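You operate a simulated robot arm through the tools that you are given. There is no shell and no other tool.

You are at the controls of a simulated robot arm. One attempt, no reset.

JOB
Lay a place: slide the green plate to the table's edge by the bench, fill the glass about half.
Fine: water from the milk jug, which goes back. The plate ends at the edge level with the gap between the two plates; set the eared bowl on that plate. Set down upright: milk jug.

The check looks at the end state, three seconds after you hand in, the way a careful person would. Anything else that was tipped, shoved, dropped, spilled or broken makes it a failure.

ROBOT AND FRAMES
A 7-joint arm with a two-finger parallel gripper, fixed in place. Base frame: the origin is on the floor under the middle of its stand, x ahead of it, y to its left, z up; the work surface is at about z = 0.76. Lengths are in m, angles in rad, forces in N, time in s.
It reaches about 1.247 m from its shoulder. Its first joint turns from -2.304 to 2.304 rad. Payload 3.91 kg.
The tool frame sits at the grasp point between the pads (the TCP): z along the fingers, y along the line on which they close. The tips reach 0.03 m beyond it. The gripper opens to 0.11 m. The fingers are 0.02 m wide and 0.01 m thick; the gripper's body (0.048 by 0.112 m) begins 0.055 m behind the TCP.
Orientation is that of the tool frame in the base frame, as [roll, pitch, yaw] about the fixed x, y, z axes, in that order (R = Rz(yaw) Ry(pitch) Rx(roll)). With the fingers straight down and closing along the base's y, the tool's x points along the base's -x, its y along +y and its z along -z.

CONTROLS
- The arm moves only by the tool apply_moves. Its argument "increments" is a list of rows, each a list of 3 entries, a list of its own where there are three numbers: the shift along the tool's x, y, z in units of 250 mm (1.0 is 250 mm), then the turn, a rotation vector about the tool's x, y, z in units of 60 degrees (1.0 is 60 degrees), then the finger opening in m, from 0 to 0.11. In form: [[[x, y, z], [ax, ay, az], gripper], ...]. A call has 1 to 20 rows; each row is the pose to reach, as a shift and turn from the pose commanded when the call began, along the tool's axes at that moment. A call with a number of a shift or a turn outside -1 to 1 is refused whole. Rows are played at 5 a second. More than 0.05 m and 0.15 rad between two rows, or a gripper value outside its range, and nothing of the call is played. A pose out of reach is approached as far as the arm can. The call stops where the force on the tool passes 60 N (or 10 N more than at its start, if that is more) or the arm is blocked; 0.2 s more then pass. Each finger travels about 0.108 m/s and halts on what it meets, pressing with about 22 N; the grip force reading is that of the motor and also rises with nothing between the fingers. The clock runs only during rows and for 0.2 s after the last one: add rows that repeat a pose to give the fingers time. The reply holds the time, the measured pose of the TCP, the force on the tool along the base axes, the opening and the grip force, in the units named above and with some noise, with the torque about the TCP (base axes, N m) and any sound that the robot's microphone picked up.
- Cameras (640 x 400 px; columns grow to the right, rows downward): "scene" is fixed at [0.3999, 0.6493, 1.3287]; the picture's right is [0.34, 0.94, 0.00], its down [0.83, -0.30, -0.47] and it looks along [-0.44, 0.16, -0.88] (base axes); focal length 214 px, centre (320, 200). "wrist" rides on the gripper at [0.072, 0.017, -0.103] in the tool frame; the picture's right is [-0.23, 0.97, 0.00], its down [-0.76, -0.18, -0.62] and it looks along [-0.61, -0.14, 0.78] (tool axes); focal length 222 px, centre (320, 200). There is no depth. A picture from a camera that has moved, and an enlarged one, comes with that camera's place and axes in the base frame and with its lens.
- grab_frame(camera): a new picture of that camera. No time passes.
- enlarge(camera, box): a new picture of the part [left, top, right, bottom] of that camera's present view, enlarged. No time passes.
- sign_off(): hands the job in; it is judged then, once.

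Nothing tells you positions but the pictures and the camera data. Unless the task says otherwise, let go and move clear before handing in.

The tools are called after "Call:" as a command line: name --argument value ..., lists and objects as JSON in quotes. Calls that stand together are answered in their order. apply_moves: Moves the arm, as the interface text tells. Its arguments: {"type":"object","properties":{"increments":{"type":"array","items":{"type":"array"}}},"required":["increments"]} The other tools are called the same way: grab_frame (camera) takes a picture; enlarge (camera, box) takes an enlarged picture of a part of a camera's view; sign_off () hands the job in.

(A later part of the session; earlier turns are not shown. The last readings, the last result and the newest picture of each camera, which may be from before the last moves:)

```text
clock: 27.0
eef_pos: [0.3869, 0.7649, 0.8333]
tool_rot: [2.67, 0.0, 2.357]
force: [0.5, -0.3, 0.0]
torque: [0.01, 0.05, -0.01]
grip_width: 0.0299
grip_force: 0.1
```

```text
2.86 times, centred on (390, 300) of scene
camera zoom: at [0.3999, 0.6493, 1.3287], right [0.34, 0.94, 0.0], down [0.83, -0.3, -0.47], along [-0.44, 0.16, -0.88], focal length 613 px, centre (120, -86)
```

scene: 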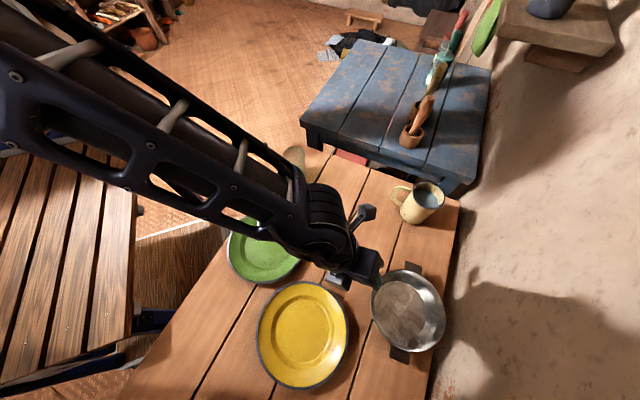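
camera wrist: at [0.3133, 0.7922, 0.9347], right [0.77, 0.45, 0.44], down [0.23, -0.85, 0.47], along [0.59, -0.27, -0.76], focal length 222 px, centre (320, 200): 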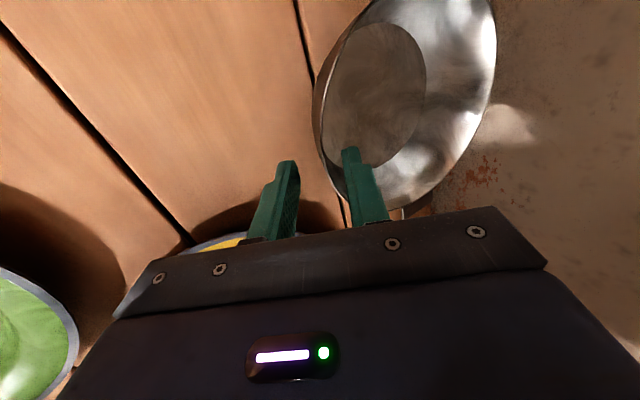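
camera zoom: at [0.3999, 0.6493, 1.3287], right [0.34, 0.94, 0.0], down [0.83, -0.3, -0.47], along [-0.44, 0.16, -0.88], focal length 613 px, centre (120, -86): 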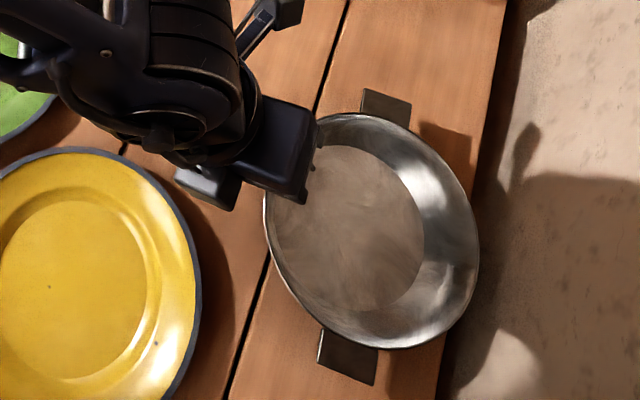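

The fingers straddle the bowl's near wall as planned. I'll go down the last 3 cm with the tips staying above the table.

Call:
apply_moves --increments '[[[0, 0, 0.04], [0, 0, 0], 0.03], [[0, 0, 0.08], [0, 0, 0], 0.03], [[0, 0, 0.12], [0, 0, 0], 0.03], [[0, 0, 0.12], [0, 0, 0], 0.03]]'

Call:
grab_frame --camera "wrist"

Call:
enlarge --camera "wrist" --box '[230, 60, 430, 220]'

```text
clock: 28.0
eef_pos: [0.3968, 0.7726, 0.8062]
tool_rot: [2.672, 0.0, 2.356]
force: [1.0, -0.5, 0.1]
torque: [0.01, 0.04, 0.0]
grip_width: 0.0298
grip_force: 0.0
```

```text
taken
camera wrist: at [0.3238, 0.8011, 0.9072], right [0.77, 0.45, 0.44], down [0.23, -0.85, 0.47], along [0.59, -0.27, -0.76], focal length 222 px, centre (320, 200)
```

wrist: 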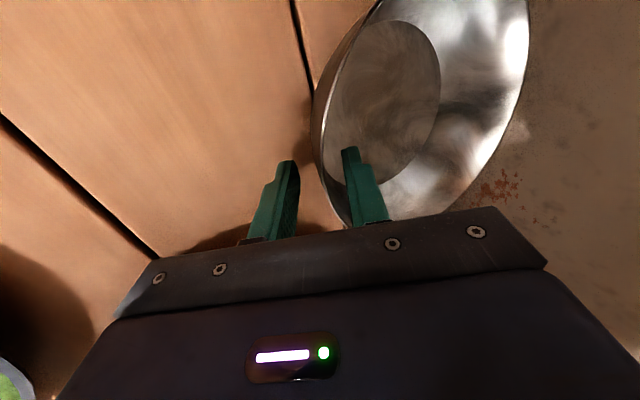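

```text
2.50 times, centred on (330, 140) of wrist
camera zoom: at [0.3238, 0.8011, 0.9072], right [0.77, 0.45, 0.44], down [0.23, -0.85, 0.47], along [0.59, -0.27, -0.76], focal length 555 px, centre (295, 350)
```

zoom: 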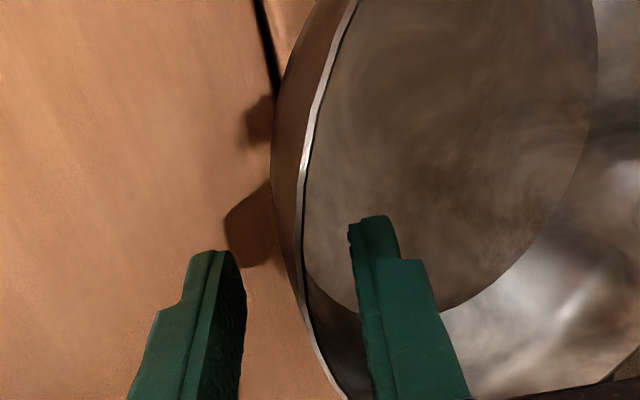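

The wall sits centred between the fingers. I'll close and check the grip.

Call:
apply_moves --increments '[[[0, 0, 0], [0, 0, 0], 0.02], [[0, 0, 0], [0, 0, 0], 0.01], [[0, 0, 0], [0, 0, 0], 0.0], [[0, 0, 0], [0, 0, 0], 0.0], [[0, 0, 0], [0, 0, 0], 0.0]]'

Call:
enlarge --camera "wrist" --box '[230, 60, 430, 220]'

Call:
grab_frame --camera "scene"

```text
clock: 29.2
eef_pos: [0.3985, 0.7717, 0.8057]
tool_rot: [2.669, 0.0, 2.357]
force: [0.1, 0.9, -1.8]
torque: [-0.04, 0.07, -0.02]
grip_width: 0.0029
grip_force: 22.2
```

```text
2.50 times, centred on (330, 140) of wrist
camera zoom: at [0.3237, 0.8011, 0.9072], right [0.77, 0.45, 0.44], down [0.23, -0.85, 0.47], along [0.59, -0.27, -0.76], focal length 555 px, centre (295, 350)
```

zoom: 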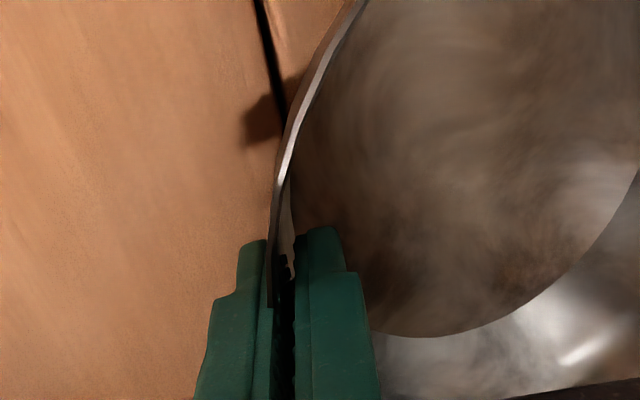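

```text
taken
```

scene: 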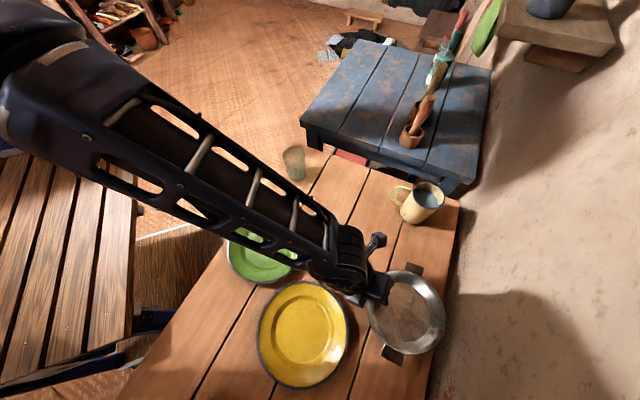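

The wall is gripped at 3 mm with about 22 N. I'll lift a little and check how the bowl hangs.

Call:
apply_moves --increments '[[[0, 0.009, -0.018], [0, 0, 0], 0.0], [[0, 0.027, -0.053], [0, 0, 0], 0.0], [[0, 0.045, -0.089], [0, 0, 0], 0.0], [[0, 0.073, -0.143], [0, 0, 0], 0.0], [[0, 0.073, -0.143], [0, 0, 0], 0.0]]'

Call:
grab_frame --camera "wrist"

Call:
enlarge --camera "scene" --box '[310, 230, 470, 370]'

```text
clock: 30.4
eef_pos: [0.3962, 0.7749, 0.8458]
tool_rot: [2.671, 0.0, 2.356]
force: [0.1, 1.1, -1.4]
torque: [-0.08, 0.09, -0.03]
grip_width: 0.0028
grip_force: 21.7
```

```text
taken
camera wrist: at [0.3223, 0.8024, 0.9459], right [0.77, 0.45, 0.44], down [0.23, -0.85, 0.47], along [0.59, -0.27, -0.76], focal length 222 px, centre (320, 200)
```

wrist: 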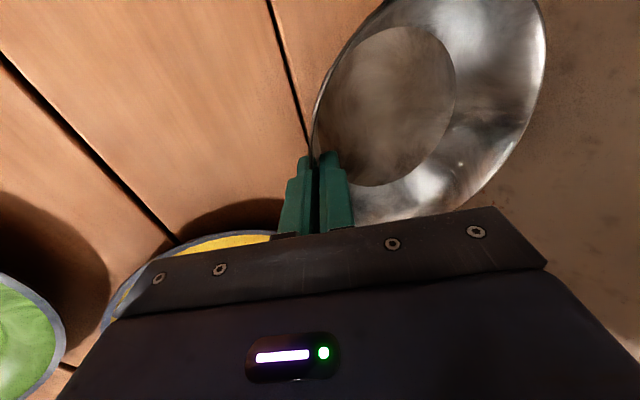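

```text
2.86 times, centred on (390, 300) of scene
camera zoom: at [0.3999, 0.6493, 1.3287], right [0.34, 0.94, 0.0], down [0.83, -0.3, -0.47], along [-0.44, 0.16, -0.88], focal length 613 px, centre (120, -86)
```

zoom: 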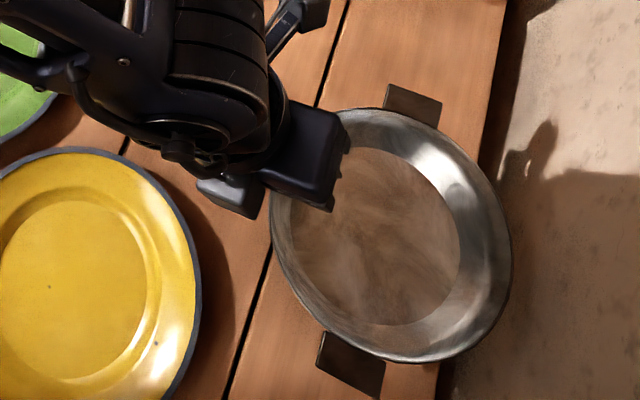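

Call:
enlarge --camera "wrist" --box '[290, 0, 570, 175]'

Call:
enlarge --camera "scene" --box '[365, 250, 461, 340]'

```text
2.29 times, centred on (430, 88) of wrist
camera zoom: at [0.3223, 0.8024, 0.9459], right [0.77, 0.45, 0.44], down [0.23, -0.85, 0.47], along [0.59, -0.27, -0.76], focal length 508 px, centre (69, 457)
```

zoom: 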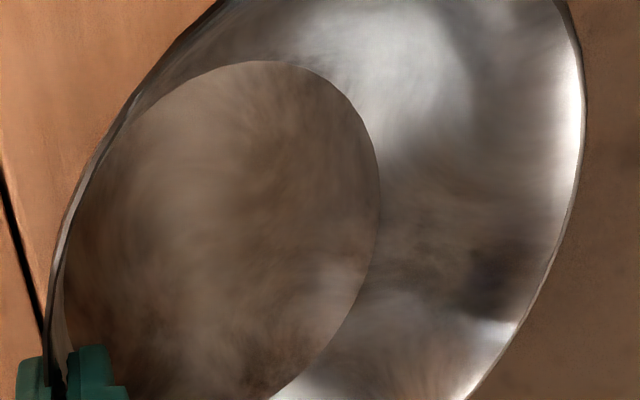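

```text
4.44 times, centred on (413, 295) of scene
camera zoom: at [0.3999, 0.6493, 1.3287], right [0.34, 0.94, 0.0], down [0.83, -0.3, -0.47], along [-0.44, 0.16, -0.88], focal length 953 px, centre (-93, -222)
```

zoom: 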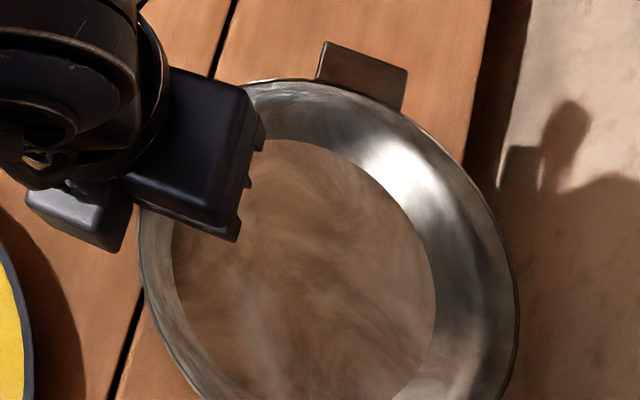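

The bowl is lifted and weighs about 0.15 kg, judging by the force. I'll raise it a bit more and carry it straight toward the green plate.

Call:
apply_moves --increments '[[[0, 0.045, -0.09], [0, 0, 0], 0.0], [[0, 0.0908, -0.178], [0, 0, 0], 0.0], [[0, 0.03, -0.209], [0, 0, 0], 0.0], [[0, -0.05, -0.25], [0, 0, 0], 0.0], [[0, -0.14, -0.296], [0, 0, 0], 0.0], [[0, -0.23, -0.342], [0, 0, 0], 0.0], [[0, -0.32, -0.387], [0, 0, 0], 0.0], [[0, -0.41, -0.433], [0, 0, 0], 0.0], [[0, -0.5, -0.479], [0, 0, 0], 0.0], [[0.004, -0.5722, -0.516], [0, 0, 0], 0.0], [[0.004, -0.5722, -0.516], [0, 0, 0], 0.0]]'

Call:
grab_frame --camera "scene"

Call:
grab_frame --camera "wrist"

```text
clock: 32.8
eef_pos: [0.2647, 0.6425, 0.8979]
tool_rot: [2.671, 0.001, 2.353]
force: [-0.5, -0.4, -2.0]
torque: [-0.08, 0.1, 0.01]
grip_width: 0.0028
grip_force: 21.6
```

```text
taken
```

scene: 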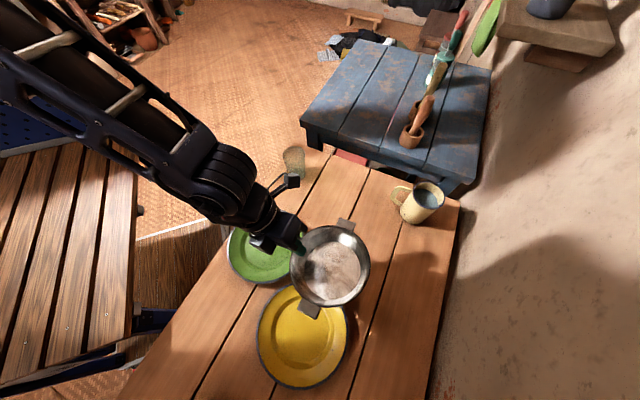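

```text
taken
camera wrist: at [0.1913, 0.6711, 0.9978], right [0.77, 0.45, 0.44], down [0.23, -0.85, 0.47], along [0.59, -0.27, -0.76], focal length 222 px, centre (320, 200)
```

wrist: 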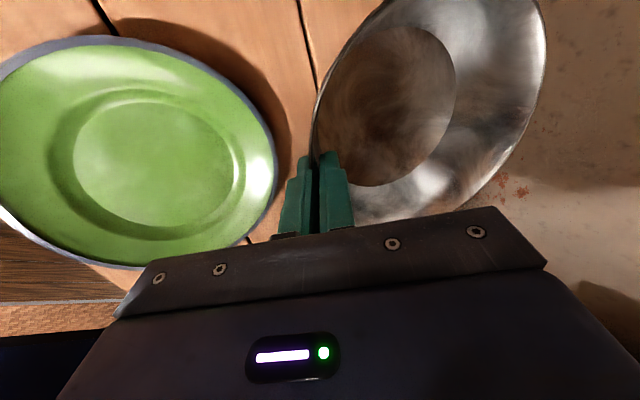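

Call:
enlarge --camera "scene" --box '[266, 210, 394, 330]'

```text
3.33 times, centred on (330, 270) of scene
camera zoom: at [0.3999, 0.6493, 1.3287], right [0.34, 0.94, 0.0], down [0.83, -0.3, -0.47], along [-0.44, 0.16, -0.88], focal length 715 px, centre (287, -33)
```

zoom: 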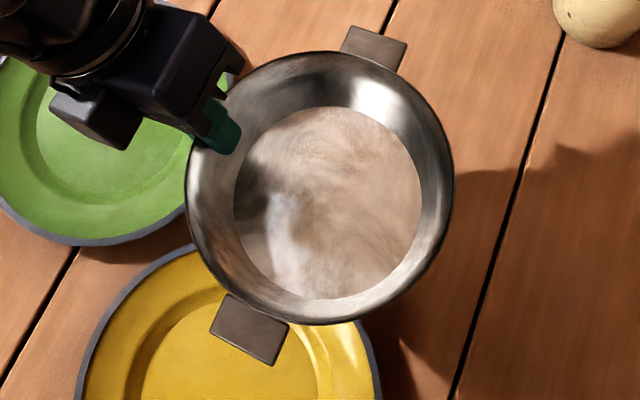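

The bowl hangs steadily but is tilted about 8°, with its far side high. I'll level it with a small wrist rotation here, where the scene camera sees it well, and compare.

Call:
apply_moves --increments '[[[0, 0, 0], [0.06, -0.025, -0.013], 0.0], [[0, 0, 0], [0.12, -0.05, -0.026], 0.0], [[0, 0, 0], [0.12, -0.05, -0.026], 0.0]]'

Call:
enlarge --camera "scene" --box '[266, 210, 394, 330]'

```text
clock: 33.6
eef_pos: [0.2649, 0.6426, 0.8965]
tool_rot: [2.796, 0.06, 2.359]
force: [-0.8, -0.2, -1.1]
torque: [-0.09, 0.08, 0.0]
grip_width: 0.0025
grip_force: 21.7
```

```text
3.33 times, centred on (330, 270) of scene
camera zoom: at [0.3999, 0.6493, 1.3287], right [0.34, 0.94, 0.0], down [0.83, -0.3, -0.47], along [-0.44, 0.16, -0.88], focal length 715 px, centre (287, -33)
```

zoom: 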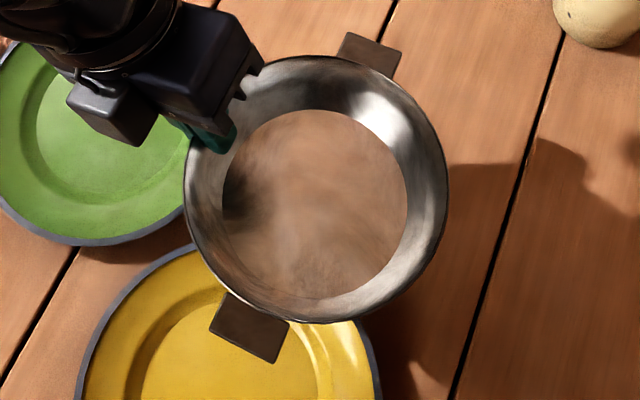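

The bowl is now within about 2° of level. I'll carry it the rest of the way over the green plate, still high, and check alignment.

Call:
apply_moves --increments '[[[0.001, -0.06, -0.0216], [0, 0, 0], 0.0], [[0.003, -0.16, -0.0577], [0, 0, 0], 0.0], [[0.005, -0.27, -0.0974], [0, 0, 0], 0.0], [[0.008, -0.38, -0.137], [0, 0, 0], 0.0], [[0.01, -0.49, -0.1767], [0, 0, 0], 0.0], [[0.012, -0.6, -0.2163], [0, 0, 0], 0.0], [[0.014, -0.66, -0.238], [0, 0, 0], 0.0], [[0.014, -0.685, -0.247], [0, 0, 0], 0.0], [[0.014, -0.685, -0.247], [0, 0, 0], 0.0]]'

Call:
grab_frame --camera "scene"

Call:
grab_frame --camera "wrist"

Call:
enlarge --camera "scene" --box '[190, 170, 350, 290]'

```text
clock: 35.6
eef_pos: [0.133, 0.5141, 0.8971]
tool_rot: [2.796, 0.06, 2.36]
force: [-0.2, -0.6, -1.2]
torque: [-0.08, 0.07, 0.0]
grip_width: 0.0028
grip_force: 21.6
```

```text
taken
```

scene: 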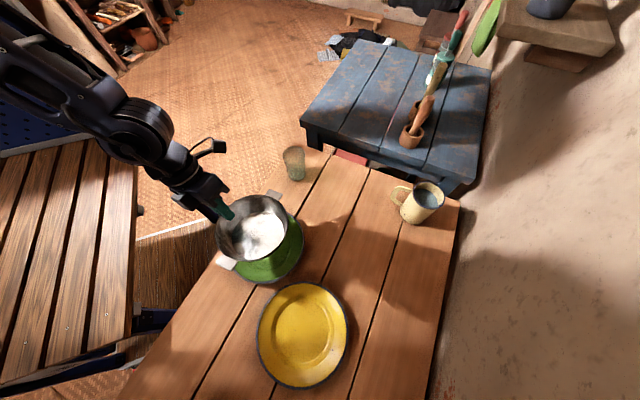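

```text
taken
camera wrist: at [0.0633, 0.5563, 0.9969], right [0.79, 0.5, 0.34], down [0.25, -0.78, 0.57], along [0.56, -0.37, -0.75], focal length 222 px, centre (320, 200)
```

wrist: 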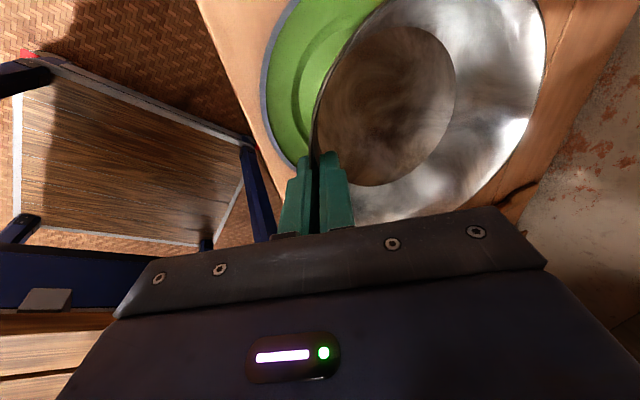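

```text
3.33 times, centred on (270, 230) of scene
camera zoom: at [0.3999, 0.6493, 1.3287], right [0.34, 0.94, 0.0], down [0.83, -0.3, -0.47], along [-0.44, 0.16, -0.88], focal length 715 px, centre (487, 100)
```

zoom: 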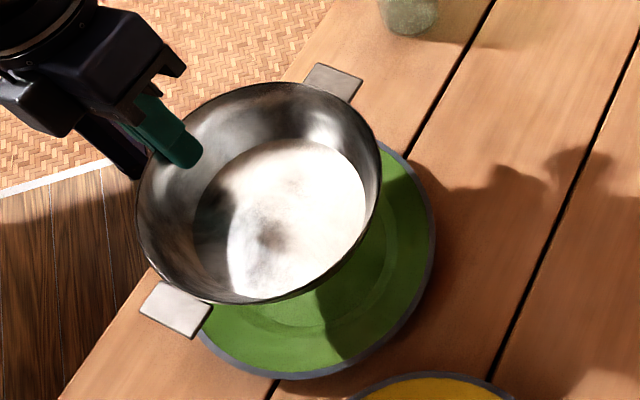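

The bowl's base lies over the plate's centre to within a few millimetres. I'll lower most of the way, then continue in small steps while watching the force.

Call:
apply_moves --increments '[[[0.004, -0.02, 0.055], [0, 0, 0], 0.0], [[0.008, -0.043, 0.12], [0, 0, 0], 0.0], [[0.012, -0.066, 0.184], [0, 0, 0], 0.0], [[0.0156, -0.0879, 0.2442], [0, 0, 0], 0.0], [[0.0156, -0.0879, 0.2442], [0, 0, 0], 0.0]]'

Call:
enlarge --camera "scene" --box '[190, 170, 350, 290]'

Call:
grab_frame --camera "wrist"

```text
clock: 36.8
eef_pos: [0.1322, 0.5144, 0.8324]
tool_rot: [2.797, 0.06, 2.361]
force: [0.4, -0.2, -1.7]
torque: [-0.04, 0.06, 0.0]
grip_width: 0.0026
grip_force: 22.1
```

```text
3.33 times, centred on (270, 230) of scene
camera zoom: at [0.3999, 0.6493, 1.3287], right [0.34, 0.94, 0.0], down [0.83, -0.3, -0.47], along [-0.44, 0.16, -0.88], focal length 715 px, centre (487, 100)
```

zoom: 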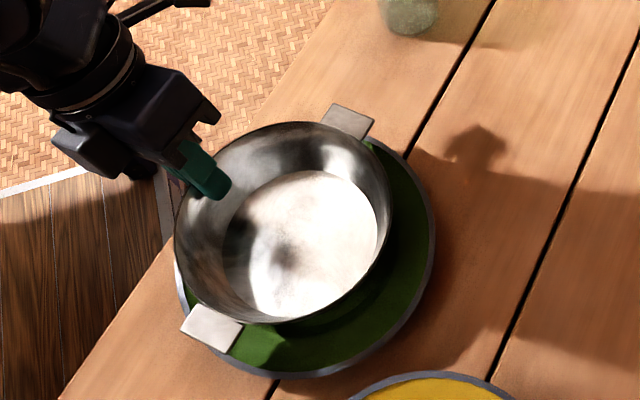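

```text
taken
camera wrist: at [0.0623, 0.5559, 0.9319], right [0.79, 0.5, 0.34], down [0.25, -0.78, 0.57], along [0.56, -0.37, -0.75], focal length 222 px, centre (320, 200)
```

wrist: 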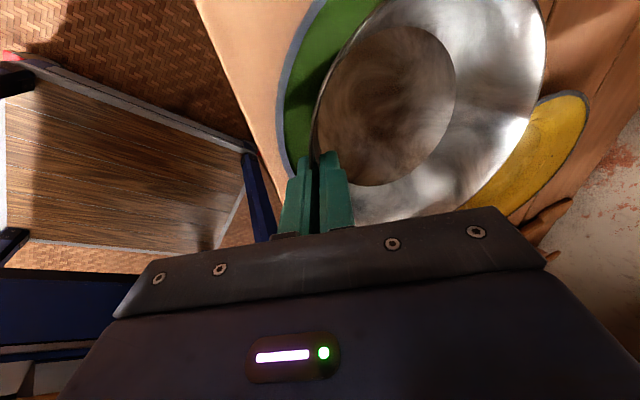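

Call:
apply_moves --increments '[[[0.001, -0.0054, 0.015], [0, 0, 0], 0.0], [[0.002, -0.0108, 0.03], [0, 0, 0], 0.0], [[0.003, -0.0162, 0.045], [0, 0, 0], 0.0], [[0.003, -0.0162, 0.045], [0, 0, 0], 0.0]]'

```text
clock: 37.8
eef_pos: [0.1348, 0.5154, 0.8199]
tool_rot: [2.795, 0.059, 2.359]
force: [5.4, 3.8, 19.5]
torque: [0.68, -0.46, -0.13]
grip_width: 0.003
grip_force: 22.2
```

The bowl is on the plate and I'm pressing a bit too firmly. I'll ease up slightly and check that nothing shifted.

Call:
apply_moves --increments '[[[-0.0005, 0.0027, -0.0075], [0, 0, 0], 0.0], [[-0.0005, 0.0027, -0.0075], [0, 0, 0], 0.0]]'

Call:
enlarge --camera "scene" --box '[190, 170, 350, 290]'

Call:
grab_frame --camera "wrist"

```text
clock: 38.4
eef_pos: [0.1333, 0.5155, 0.8221]
tool_rot: [2.798, 0.06, 2.357]
force: [1.5, 0.6, 1.9]
torque: [-0.01, 0.04, -0.03]
grip_width: 0.0028
grip_force: 21.7
```

```text
3.33 times, centred on (270, 230) of scene
camera zoom: at [0.3999, 0.6493, 1.3287], right [0.34, 0.94, 0.0], down [0.83, -0.3, -0.47], along [-0.44, 0.16, -0.88], focal length 715 px, centre (487, 100)
```

zoom: 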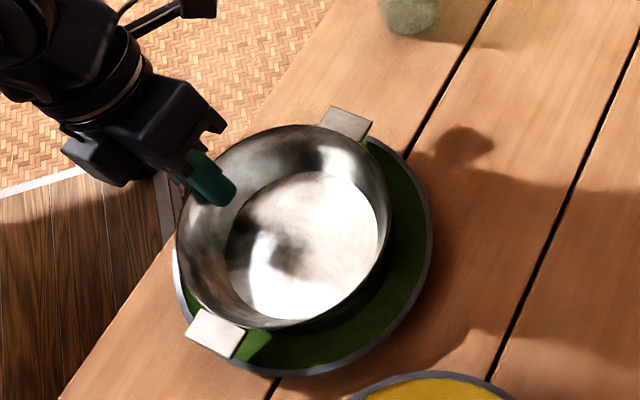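

```text
taken
camera wrist: at [0.064, 0.5561, 0.9211], right [0.79, 0.5, 0.34], down [0.25, -0.78, 0.57], along [0.56, -0.37, -0.75], focal length 222 px, centre (320, 200)
```

wrist: 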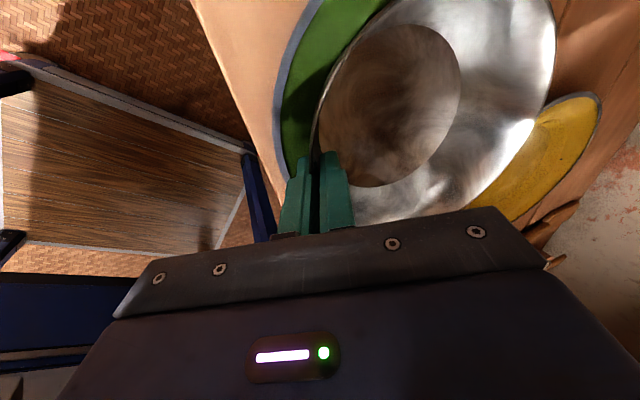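

The bowl is resting on the plate nearly level, and the plate shifted by no more than a few millimetres. I'll open just a little, then withdraw along the wall direction.

Call:
apply_moves --increments '[[[0, 0, 0], [0, 0, 0], 0.006], [[0, 0, 0], [0, 0, 0], 0.012], [[0, 0, 0], [0, 0, 0], 0.016], [[0, 0, 0], [0, 0, 0], 0.016]]'

Call:
enlarge --camera "scene" --box '[190, 170, 350, 290]'

Call:
grab_frame --camera "wrist"

```text
clock: 39.4
eef_pos: [0.1335, 0.5157, 0.8222]
tool_rot: [2.796, 0.059, 2.359]
force: [0.3, -1.4, 0.1]
torque: [-0.03, -0.01, -0.04]
grip_width: 0.016
grip_force: 0.0
```

```text
3.33 times, centred on (270, 230) of scene
camera zoom: at [0.3999, 0.6493, 1.3287], right [0.34, 0.94, 0.0], down [0.83, -0.3, -0.47], along [-0.44, 0.16, -0.88], focal length 715 px, centre (487, 100)
```

zoom: 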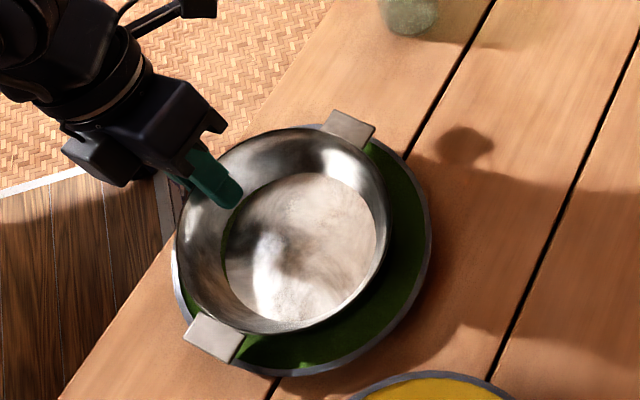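

```text
taken
camera wrist: at [0.0643, 0.5565, 0.9215], right [0.79, 0.5, 0.34], down [0.25, -0.78, 0.57], along [0.56, -0.37, -0.75], focal length 222 px, centre (320, 200)
```

wrist: 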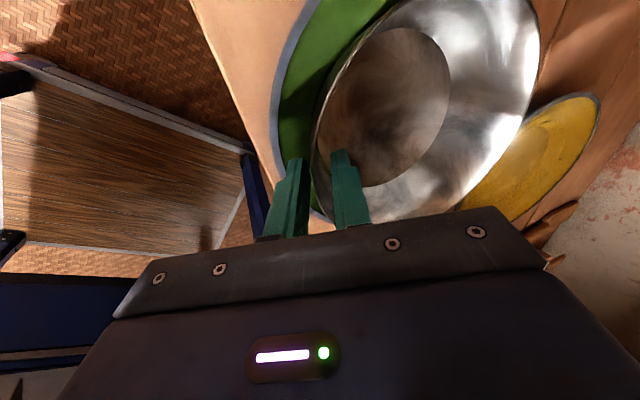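

The bowl is released and stays put. I'll withdraw along the fingers' axis.

Call:
apply_moves --increments '[[[0, 0, -0.03], [0, 0, 0], 0.016], [[0, 0, -0.08], [0, 0, 0], 0.016], [[0, 0, -0.16], [0, 0, 0], 0.016], [[0, 0, -0.28], [0, 0, 0], 0.016], [[0, 0, -0.42], [0, 0, 0], 0.02], [[0, 0, -0.58], [0, 0, 0], 0.03], [[0, 0, -0.74], [0, 0, 0], 0.05]]'

Call:
grab_frame --camera "scene"

Call:
grab_frame --camera "wrist"

Call:
enlarge --camera "scene" --box '[190, 170, 350, 290]'

```text
clock: 41.0
eef_pos: [0.0839, 0.474, 0.9937]
tool_rot: [2.797, 0.06, 2.361]
force: [-0.7, -0.1, 0.4]
torque: [-0.04, -0.03, -0.02]
grip_width: 0.0499
grip_force: 0.0
```

```text
taken
```

scene: 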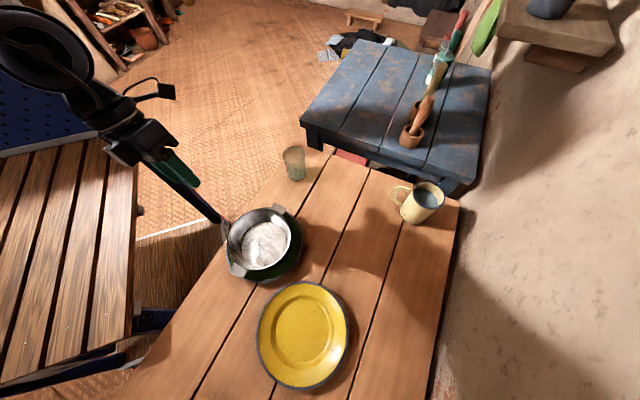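

```text
taken
camera wrist: at [0.0148, 0.5165, 1.0927], right [0.79, 0.5, 0.34], down [0.25, -0.78, 0.57], along [0.56, -0.37, -0.75], focal length 222 px, centre (320, 200)
```

wrist: 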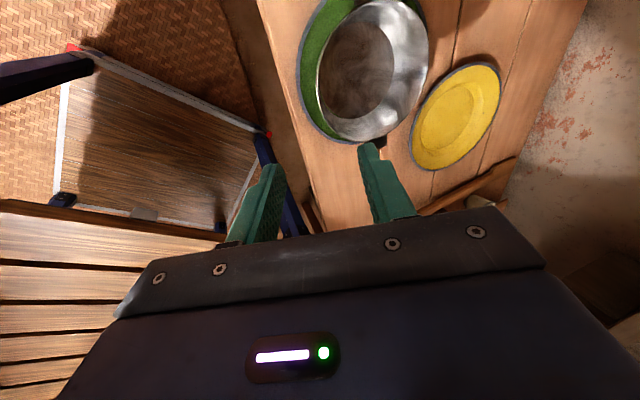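

```text
3.33 times, centred on (270, 230) of scene
camera zoom: at [0.3999, 0.6493, 1.3287], right [0.34, 0.94, 0.0], down [0.83, -0.3, -0.47], along [-0.44, 0.16, -0.88], focal length 715 px, centre (487, 100)
```

zoom: 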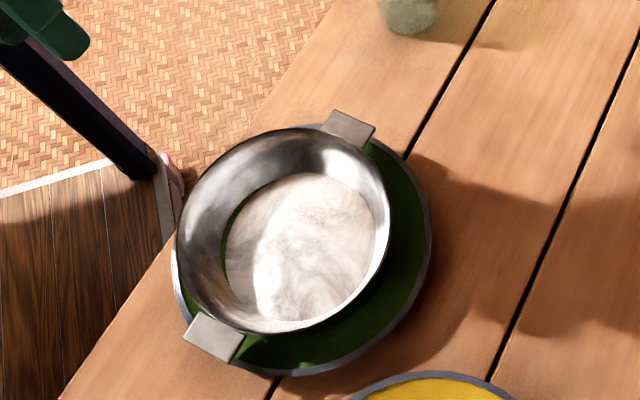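

The bowl sits on the green plate near its centre. Next is the pour, so I'll look closely at the glass and jug for exact positions and sizes.

Call:
enlarge --camera "scene" --box '[262, 130, 326, 190]'

Call:
enlarge --camera "scene" --box '[376, 165, 472, 235]'

```text
6.67 times, centred on (294, 160) of scene
camera zoom: at [0.3999, 0.6493, 1.3287], right [0.34, 0.94, 0.0], down [0.83, -0.3, -0.47], along [-0.44, 0.16, -0.88], focal length 1430 px, centre (493, 467)
```

zoom: 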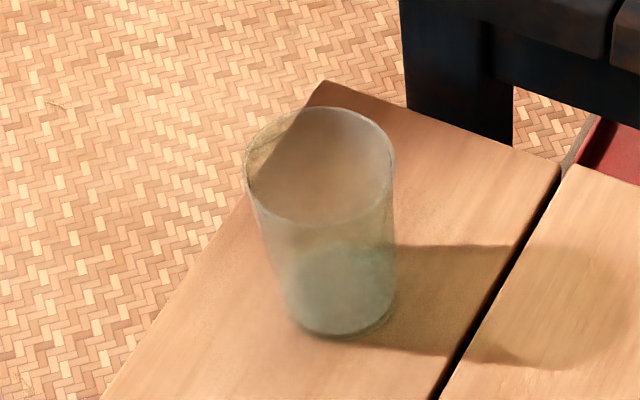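

```text
5.71 times, centred on (424, 200) of scene
camera zoom: at [0.3999, 0.6493, 1.3287], right [0.34, 0.94, 0.0], down [0.83, -0.3, -0.47], along [-0.44, 0.16, -0.88], focal length 1226 px, centre (-274, 200)
```

zoom: 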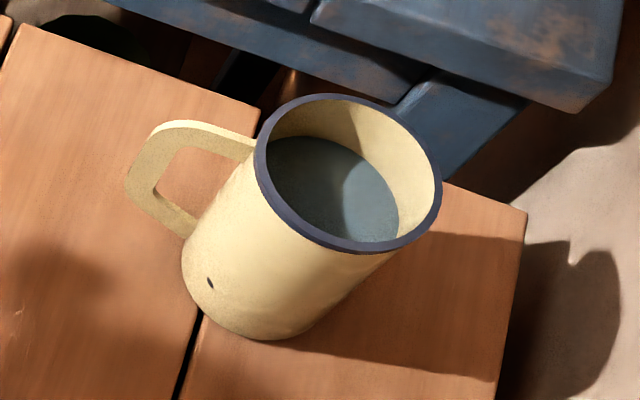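

The glass is empty, centred near (0.000, 0.715) with its rim at z≈0.855 and rim radius about 0.032. The water in the jug sits about 35 mm below the jug's rim. I'll raise, straighten, turn, and move to a pre-grasp above the jug, tilted back toward the robot so the handle clears the palm.

Call:
apply_moves --increments '[[[-0.004, 0.027, -0.075], [0.11, 0.019, 0.003], 0.06], [[-0.009, 0.054, -0.15], [0.22, 0.038, 0.006], 0.08], [[-0.0144, 0.081, -0.2254], [0.329, 0.0573, 0.0099], 0.11], [[-0.0144, 0.081, -0.2254], [0.329, 0.0573, 0.0099], 0.11]]'

Call:
apply_moves --increments '[[[0.073, 0.122, 0], [0, 0, -0.107], 0.11], [[0.146, 0.244, 0], [0, 0, -0.214], 0.11], [[0.22, 0.366, 0], [0, 0, -0.321], 0.11], [[0.293, 0.487, 0], [0, 0, -0.428], 0.11], [[0.366, 0.609, 0], [0, 0, -0.535], 0.11], [[0.439, 0.731, 0], [0, 0, -0.642], 0.11], [[0.5126, 0.853, 0], [0, 0, -0.75], 0.11]]'

Call:
apply_moves --increments '[[[-0.034, 0.138, 0], [0, 0, -0.107], 0.11], [[-0.068, 0.276, 0], [0, 0, -0.214], 0.11], [[-0.102, 0.414, 0], [0, 0, -0.321], 0.11], [[-0.135, 0.553, 0], [0, 0, -0.428], 0.11], [[-0.169, 0.691, 0], [0, 0, -0.535], 0.11], [[-0.203, 0.829, 0], [0, 0, -0.642], 0.11], [[-0.237, 0.967, 0], [0, 0, -0.7455], 0.11]]'

Call:
grab_frame --camera "wrist"

Call:
grab_frame --camera "scene"

```text
clock: 42.0
eef_pos: [0.0829, 0.4753, 1.0544]
tool_rot: [-3.141, -0.002, 2.358]
force: [-0.1, -0.1, -0.3]
torque: [0.03, 0.01, 0.03]
grip_width: 0.11
grip_force: 0.0
```

```text
clock: 43.6
eef_pos: [0.1437, 0.7217, 1.0553]
tool_rot: [3.137, 0.0, -3.136]
force: [-0.7, -0.3, 0.3]
torque: [0.03, 0.02, -0.02]
grip_width: 0.11
grip_force: 0.1
```

```text
clock: 45.2
eef_pos: [0.2064, 0.9277, 1.053]
tool_rot: [-3.14, -0.005, -2.36]
force: [-1.6, 1.0, -3.5]
torque: [-0.1, -0.1, 0.01]
grip_width: 0.1102
grip_force: 0.2
out of reach, approached as far as the arm can: row 7
```

```text
taken
camera wrist: at [0.1425, 0.8887, 1.1572], right [-0.52, 0.85, 0.0], down [0.67, 0.41, 0.62], along [0.53, 0.32, -0.78], focal length 222 px, centre (320, 200)
```

wrist: 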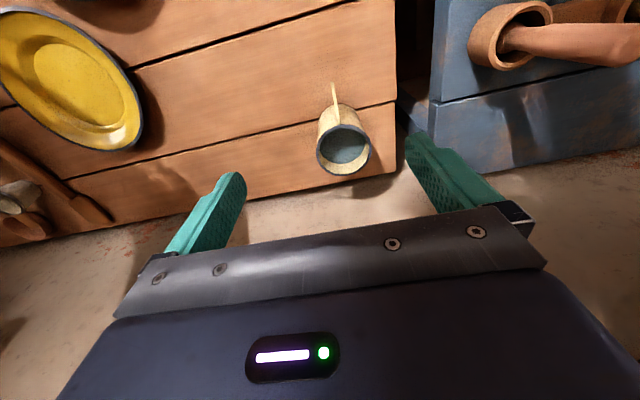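

```text
taken
```

scene: 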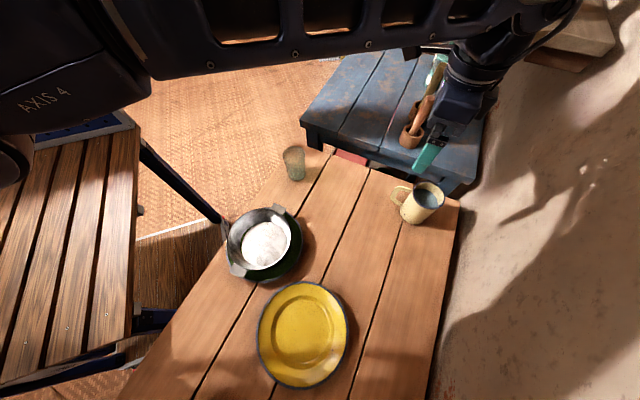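

The arm hit its reach limit up high with the tool vertical. Tilting back and going lower brings the wrist closer, so I'll do that now and check the resulting pose.

Call:
apply_moves --increments '[[[0, 0, 0.1], [0, -0.1, 0], 0.11], [[0, 0, 0.2], [0, -0.2, 0], 0.11], [[0, 0, 0.3], [0, -0.3, 0], 0.11], [[0, 0, 0.4], [0, -0.4, 0], 0.11], [[0, 0, 0.5], [0, -0.5, 0], 0.11], [[0, 0, 0.5], [0, -0.5, 0], 0.11]]'

Call:
grab_frame --camera "wrist"

Call:
grab_frame --camera "scene"

```text
clock: 46.6
eef_pos: [0.2098, 0.923, 0.9293]
tool_rot: [3.14, 0.526, -2.359]
force: [-0.7, -0.5, -0.1]
torque: [0.0, 0.0, 0.01]
grip_width: 0.1103
grip_force: 0.0
```

```text
taken
camera wrist: at [0.1164, 0.8549, 0.9835], right [-0.55, 0.83, 0.12], down [0.37, 0.12, 0.92], along [0.75, 0.55, -0.37], focal length 222 px, centre (320, 200)
```

wrist: 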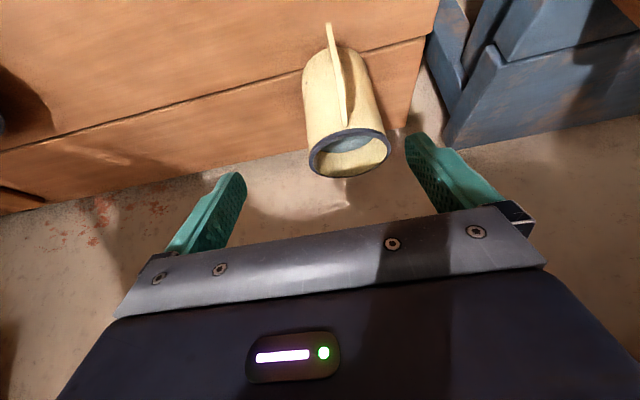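

```text
taken
```

scene: 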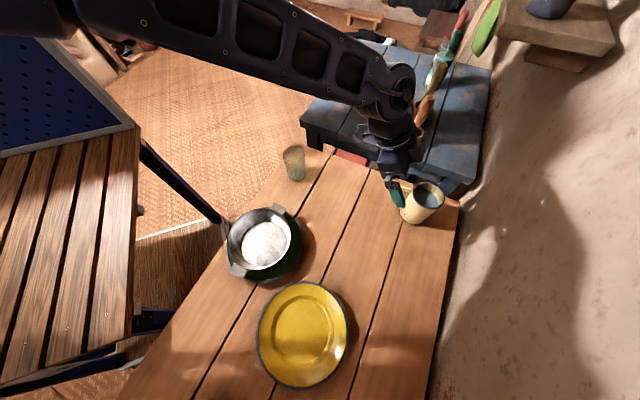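

Call:
enlarge --camera "wrist" --box '[260, 0, 440, 200]'

Call:
enlarge --camera "scene" --box '[364, 140, 484, 240]'

```text
2.00 times, centred on (350, 100) of wrist
camera zoom: at [0.1164, 0.8549, 0.9835], right [-0.55, 0.83, 0.12], down [0.37, 0.12, 0.92], along [0.75, 0.55, -0.37], focal length 444 px, centre (260, 400)
```

zoom: 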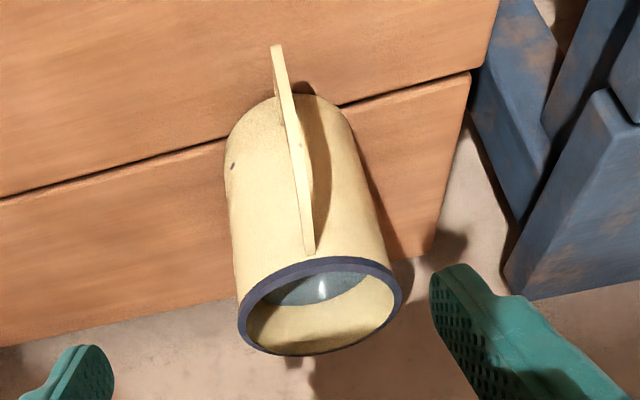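

```text
4.00 times, centred on (424, 190) of scene
camera zoom: at [0.3999, 0.6493, 1.3287], right [0.34, 0.94, 0.0], down [0.83, -0.3, -0.47], along [-0.44, 0.16, -0.88], focal length 858 px, centre (-96, 240)
```

zoom: 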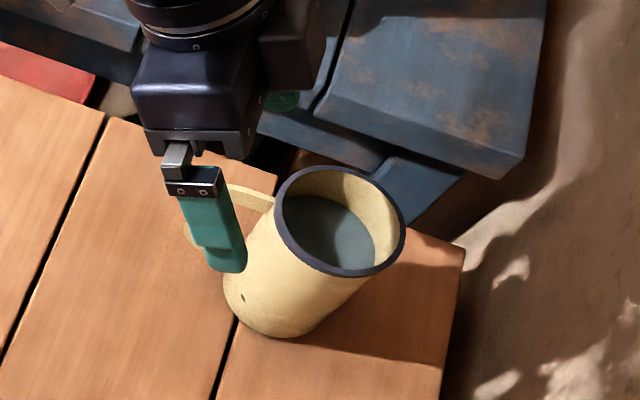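

The jug's rim is near z≈0.863 with its axis near (0.247, 0.999). I'll line the open fingers up with its axis at pre-grasp.

Call:
apply_moves --increments '[[[-0.05, 0.055, 0.039], [0, 0, 0], 0.11], [[-0.098, 0.1104, 0.0784], [0, 0, 0], 0.11], [[-0.098, 0.1104, 0.0784], [0, 0, 0], 0.11]]'

Call:
grab_frame --camera "wrist"

Call:
enlarge --camera "scene" --box '[364, 140, 484, 240]'

```text
clock: 47.4
eef_pos: [0.2074, 0.9667, 0.9266]
tool_rot: [3.14, 0.524, -2.358]
force: [-0.1, 1.4, 0.2]
torque: [0.0, -0.02, 0.0]
grip_width: 0.1101
grip_force: 0.0
```

```text
taken
camera wrist: at [0.1151, 0.8979, 0.9795], right [-0.55, 0.83, 0.12], down [0.37, 0.12, 0.92], along [0.75, 0.55, -0.37], focal length 222 px, centre (320, 200)
```

wrist: 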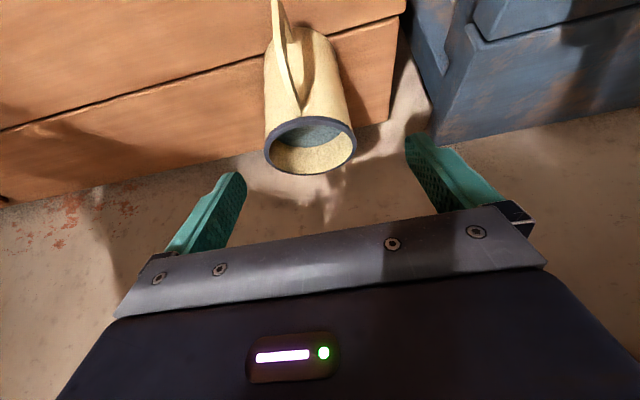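

```text
4.00 times, centred on (424, 190) of scene
camera zoom: at [0.3999, 0.6493, 1.3287], right [0.34, 0.94, 0.0], down [0.83, -0.3, -0.47], along [-0.44, 0.16, -0.88], focal length 858 px, centre (-96, 240)
```

zoom: 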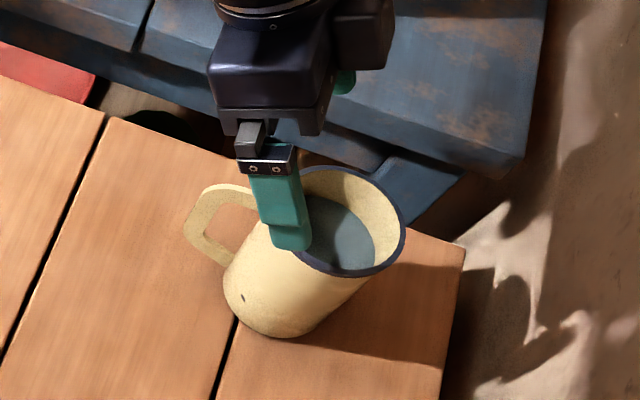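

Call:
apply_moves --increments '[[[0.001, -0.02, 0.06], [0, 0, 0], 0.11], [[0.003, -0.04, 0.12], [0, 0, 0], 0.11], [[0.005, -0.04, 0.19], [0, 0, 0], 0.11], [[0.005, -0.04, 0.25], [0, 0, 0], 0.11], [[0.005, -0.04, 0.25], [0, 0, 0], 0.11]]'

Call:
grab_frame --camera "wrist"

Call:
enlarge --camera "scene" --box '[364, 140, 484, 240]'

```text
clock: 48.6
eef_pos: [0.2374, 0.9809, 0.8692]
tool_rot: [3.139, 0.526, -2.357]
force: [0.1, 0.0, -0.1]
torque: [-0.03, 0.01, -0.05]
grip_width: 0.1101
grip_force: 0.1
```

```text
taken
camera wrist: at [0.1434, 0.9127, 0.923], right [-0.55, 0.83, 0.12], down [0.37, 0.12, 0.92], along [0.75, 0.55, -0.37], focal length 222 px, centre (320, 200)
```

wrist: 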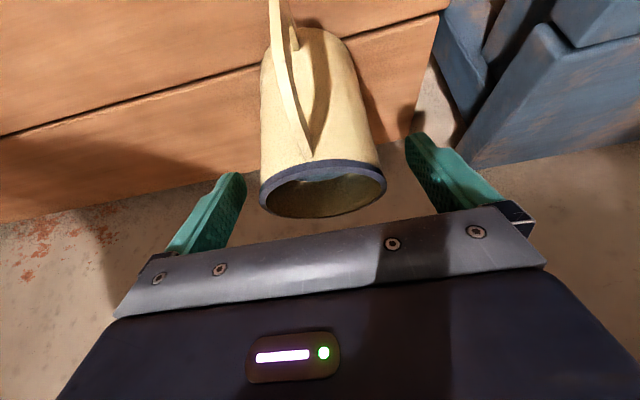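

```text
4.00 times, centred on (424, 190) of scene
camera zoom: at [0.3999, 0.6493, 1.3287], right [0.34, 0.94, 0.0], down [0.83, -0.3, -0.47], along [-0.44, 0.16, -0.88], focal length 858 px, centre (-96, 240)
```

zoom: 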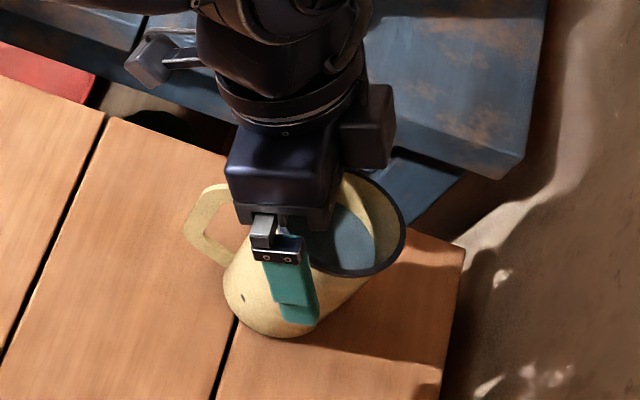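

The jug is centred between the fingers. I'll go the last 4 cm down and then close.

Call:
apply_moves --increments '[[[0.001, 0, 0.05], [0, 0, 0], 0.11], [[0.003, 0, 0.1], [0, 0, 0], 0.11], [[0.003, 0, 0.15], [0, 0, 0], 0.11], [[0.003, 0, 0.15], [0, 0, 0], 0.11]]'

Call:
grab_frame --camera "wrist"

Call:
enlarge --camera "scene" --box '[364, 140, 484, 240]'

```text
clock: 49.6
eef_pos: [0.2501, 0.9934, 0.8351]
tool_rot: [3.14, 0.523, -2.359]
force: [1.1, 0.5, 0.0]
torque: [0.0, -0.02, 0.01]
grip_width: 0.1097
grip_force: 0.1
```

```text
taken
camera wrist: at [0.157, 0.925, 0.8895], right [-0.55, 0.83, 0.12], down [0.37, 0.12, 0.92], along [0.75, 0.55, -0.37], focal length 222 px, centre (320, 200)
```

wrist: 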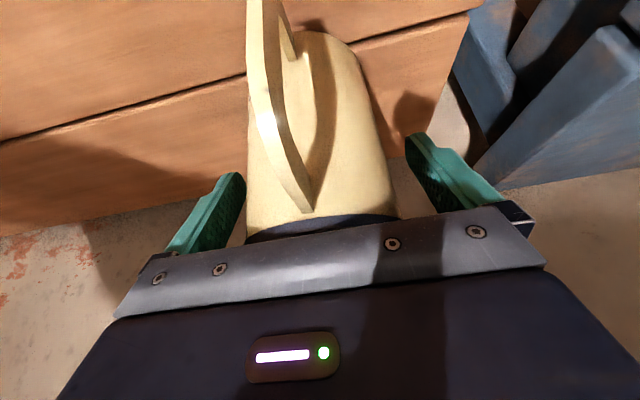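

```text
4.00 times, centred on (424, 190) of scene
camera zoom: at [0.3999, 0.6493, 1.3287], right [0.34, 0.94, 0.0], down [0.83, -0.3, -0.47], along [-0.44, 0.16, -0.88], focal length 858 px, centre (-96, 240)
```

zoom: 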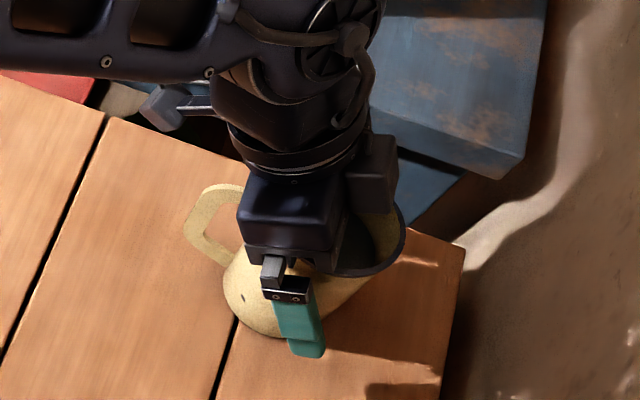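

Call:
apply_moves --increments '[[[0, 0, 0], [0, 0, 0], 0.09], [[0, 0, 0], [0, 0, 0], 0.075], [[0, 0, 0], [0, 0, 0], 0.06], [[0, 0, 0], [0, 0, 0], 0.04], [[0, 0, 0], [0, 0, 0], 0.04]]'

Call:
grab_frame --camera "wrist"

Call:
enlarge --camera "scene" --box '[364, 140, 484, 240]'

```text
clock: 50.8
eef_pos: [0.2504, 0.995, 0.8355]
tool_rot: [3.139, 0.523, -2.358]
force: [-1.0, 0.5, 1.0]
torque: [-0.14, -0.04, -0.08]
grip_width: 0.0731
grip_force: 22.1
```

```text
taken
camera wrist: at [0.1569, 0.925, 0.8898], right [-0.55, 0.83, 0.12], down [0.37, 0.12, 0.92], along [0.75, 0.55, -0.37], focal length 222 px, centre (320, 200)
```

wrist: 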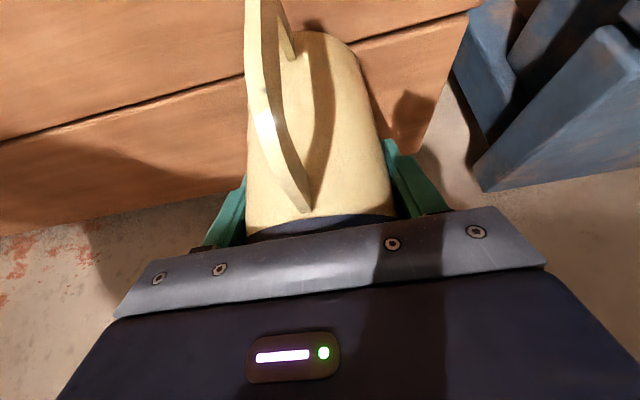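

```text
4.00 times, centred on (424, 190) of scene
camera zoom: at [0.3999, 0.6493, 1.3287], right [0.34, 0.94, 0.0], down [0.83, -0.3, -0.47], along [-0.44, 0.16, -0.88], focal length 858 px, centre (-96, 240)
```

zoom: 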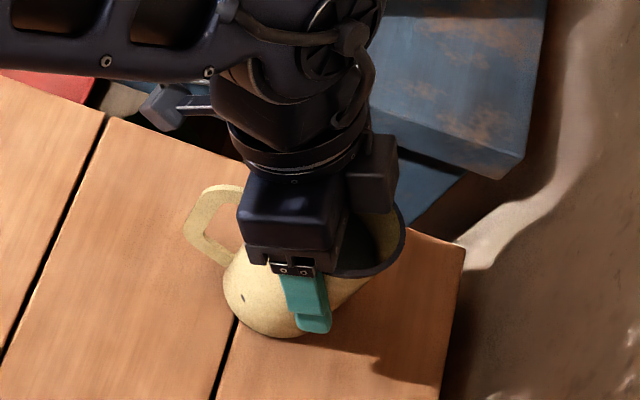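

The jug is held at 73 mm with 22 N. I'll lift a little and read the weight.

Call:
apply_moves --increments '[[[-0.01, 0, -0.0173], [0, 0, 0], 0.04], [[-0.03, 0, -0.052], [0, 0, 0], 0.04], [[-0.06, 0, -0.104], [0, 0, 0], 0.04], [[-0.06, 0, -0.104], [0, 0, 0], 0.04], [[-0.06, 0, -0.104], [0, 0, 0], 0.04]]'

Call:
grab_frame --camera "wrist"

Call:
enlarge --camera "scene" --box '[364, 140, 484, 240]'

```text
clock: 52.0
eef_pos: [0.2499, 0.9943, 0.8654]
tool_rot: [3.141, 0.524, -2.358]
force: [-0.3, 0.1, -3.9]
torque: [0.01, -0.05, -0.01]
grip_width: 0.0729
grip_force: 22.2
```

```text
taken
camera wrist: at [0.1562, 0.9248, 0.9194], right [-0.55, 0.83, 0.12], down [0.37, 0.12, 0.92], along [0.75, 0.55, -0.37], focal length 222 px, centre (320, 200)
```

wrist: 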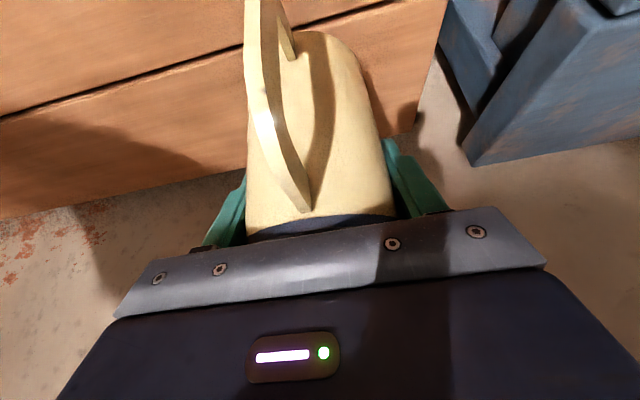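

```text
4.00 times, centred on (424, 190) of scene
camera zoom: at [0.3999, 0.6493, 1.3287], right [0.34, 0.94, 0.0], down [0.83, -0.3, -0.47], along [-0.44, 0.16, -0.88], focal length 858 px, centre (-96, 240)
```

zoom: 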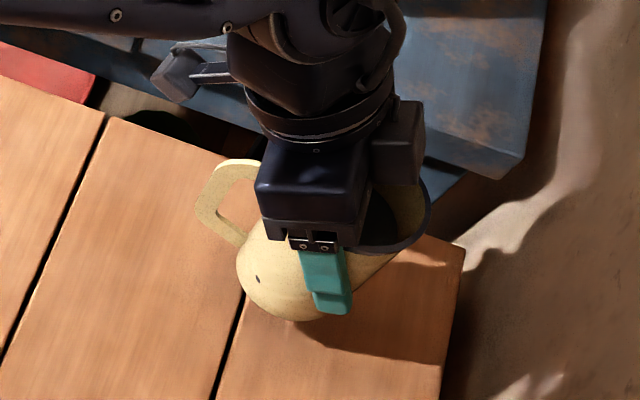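

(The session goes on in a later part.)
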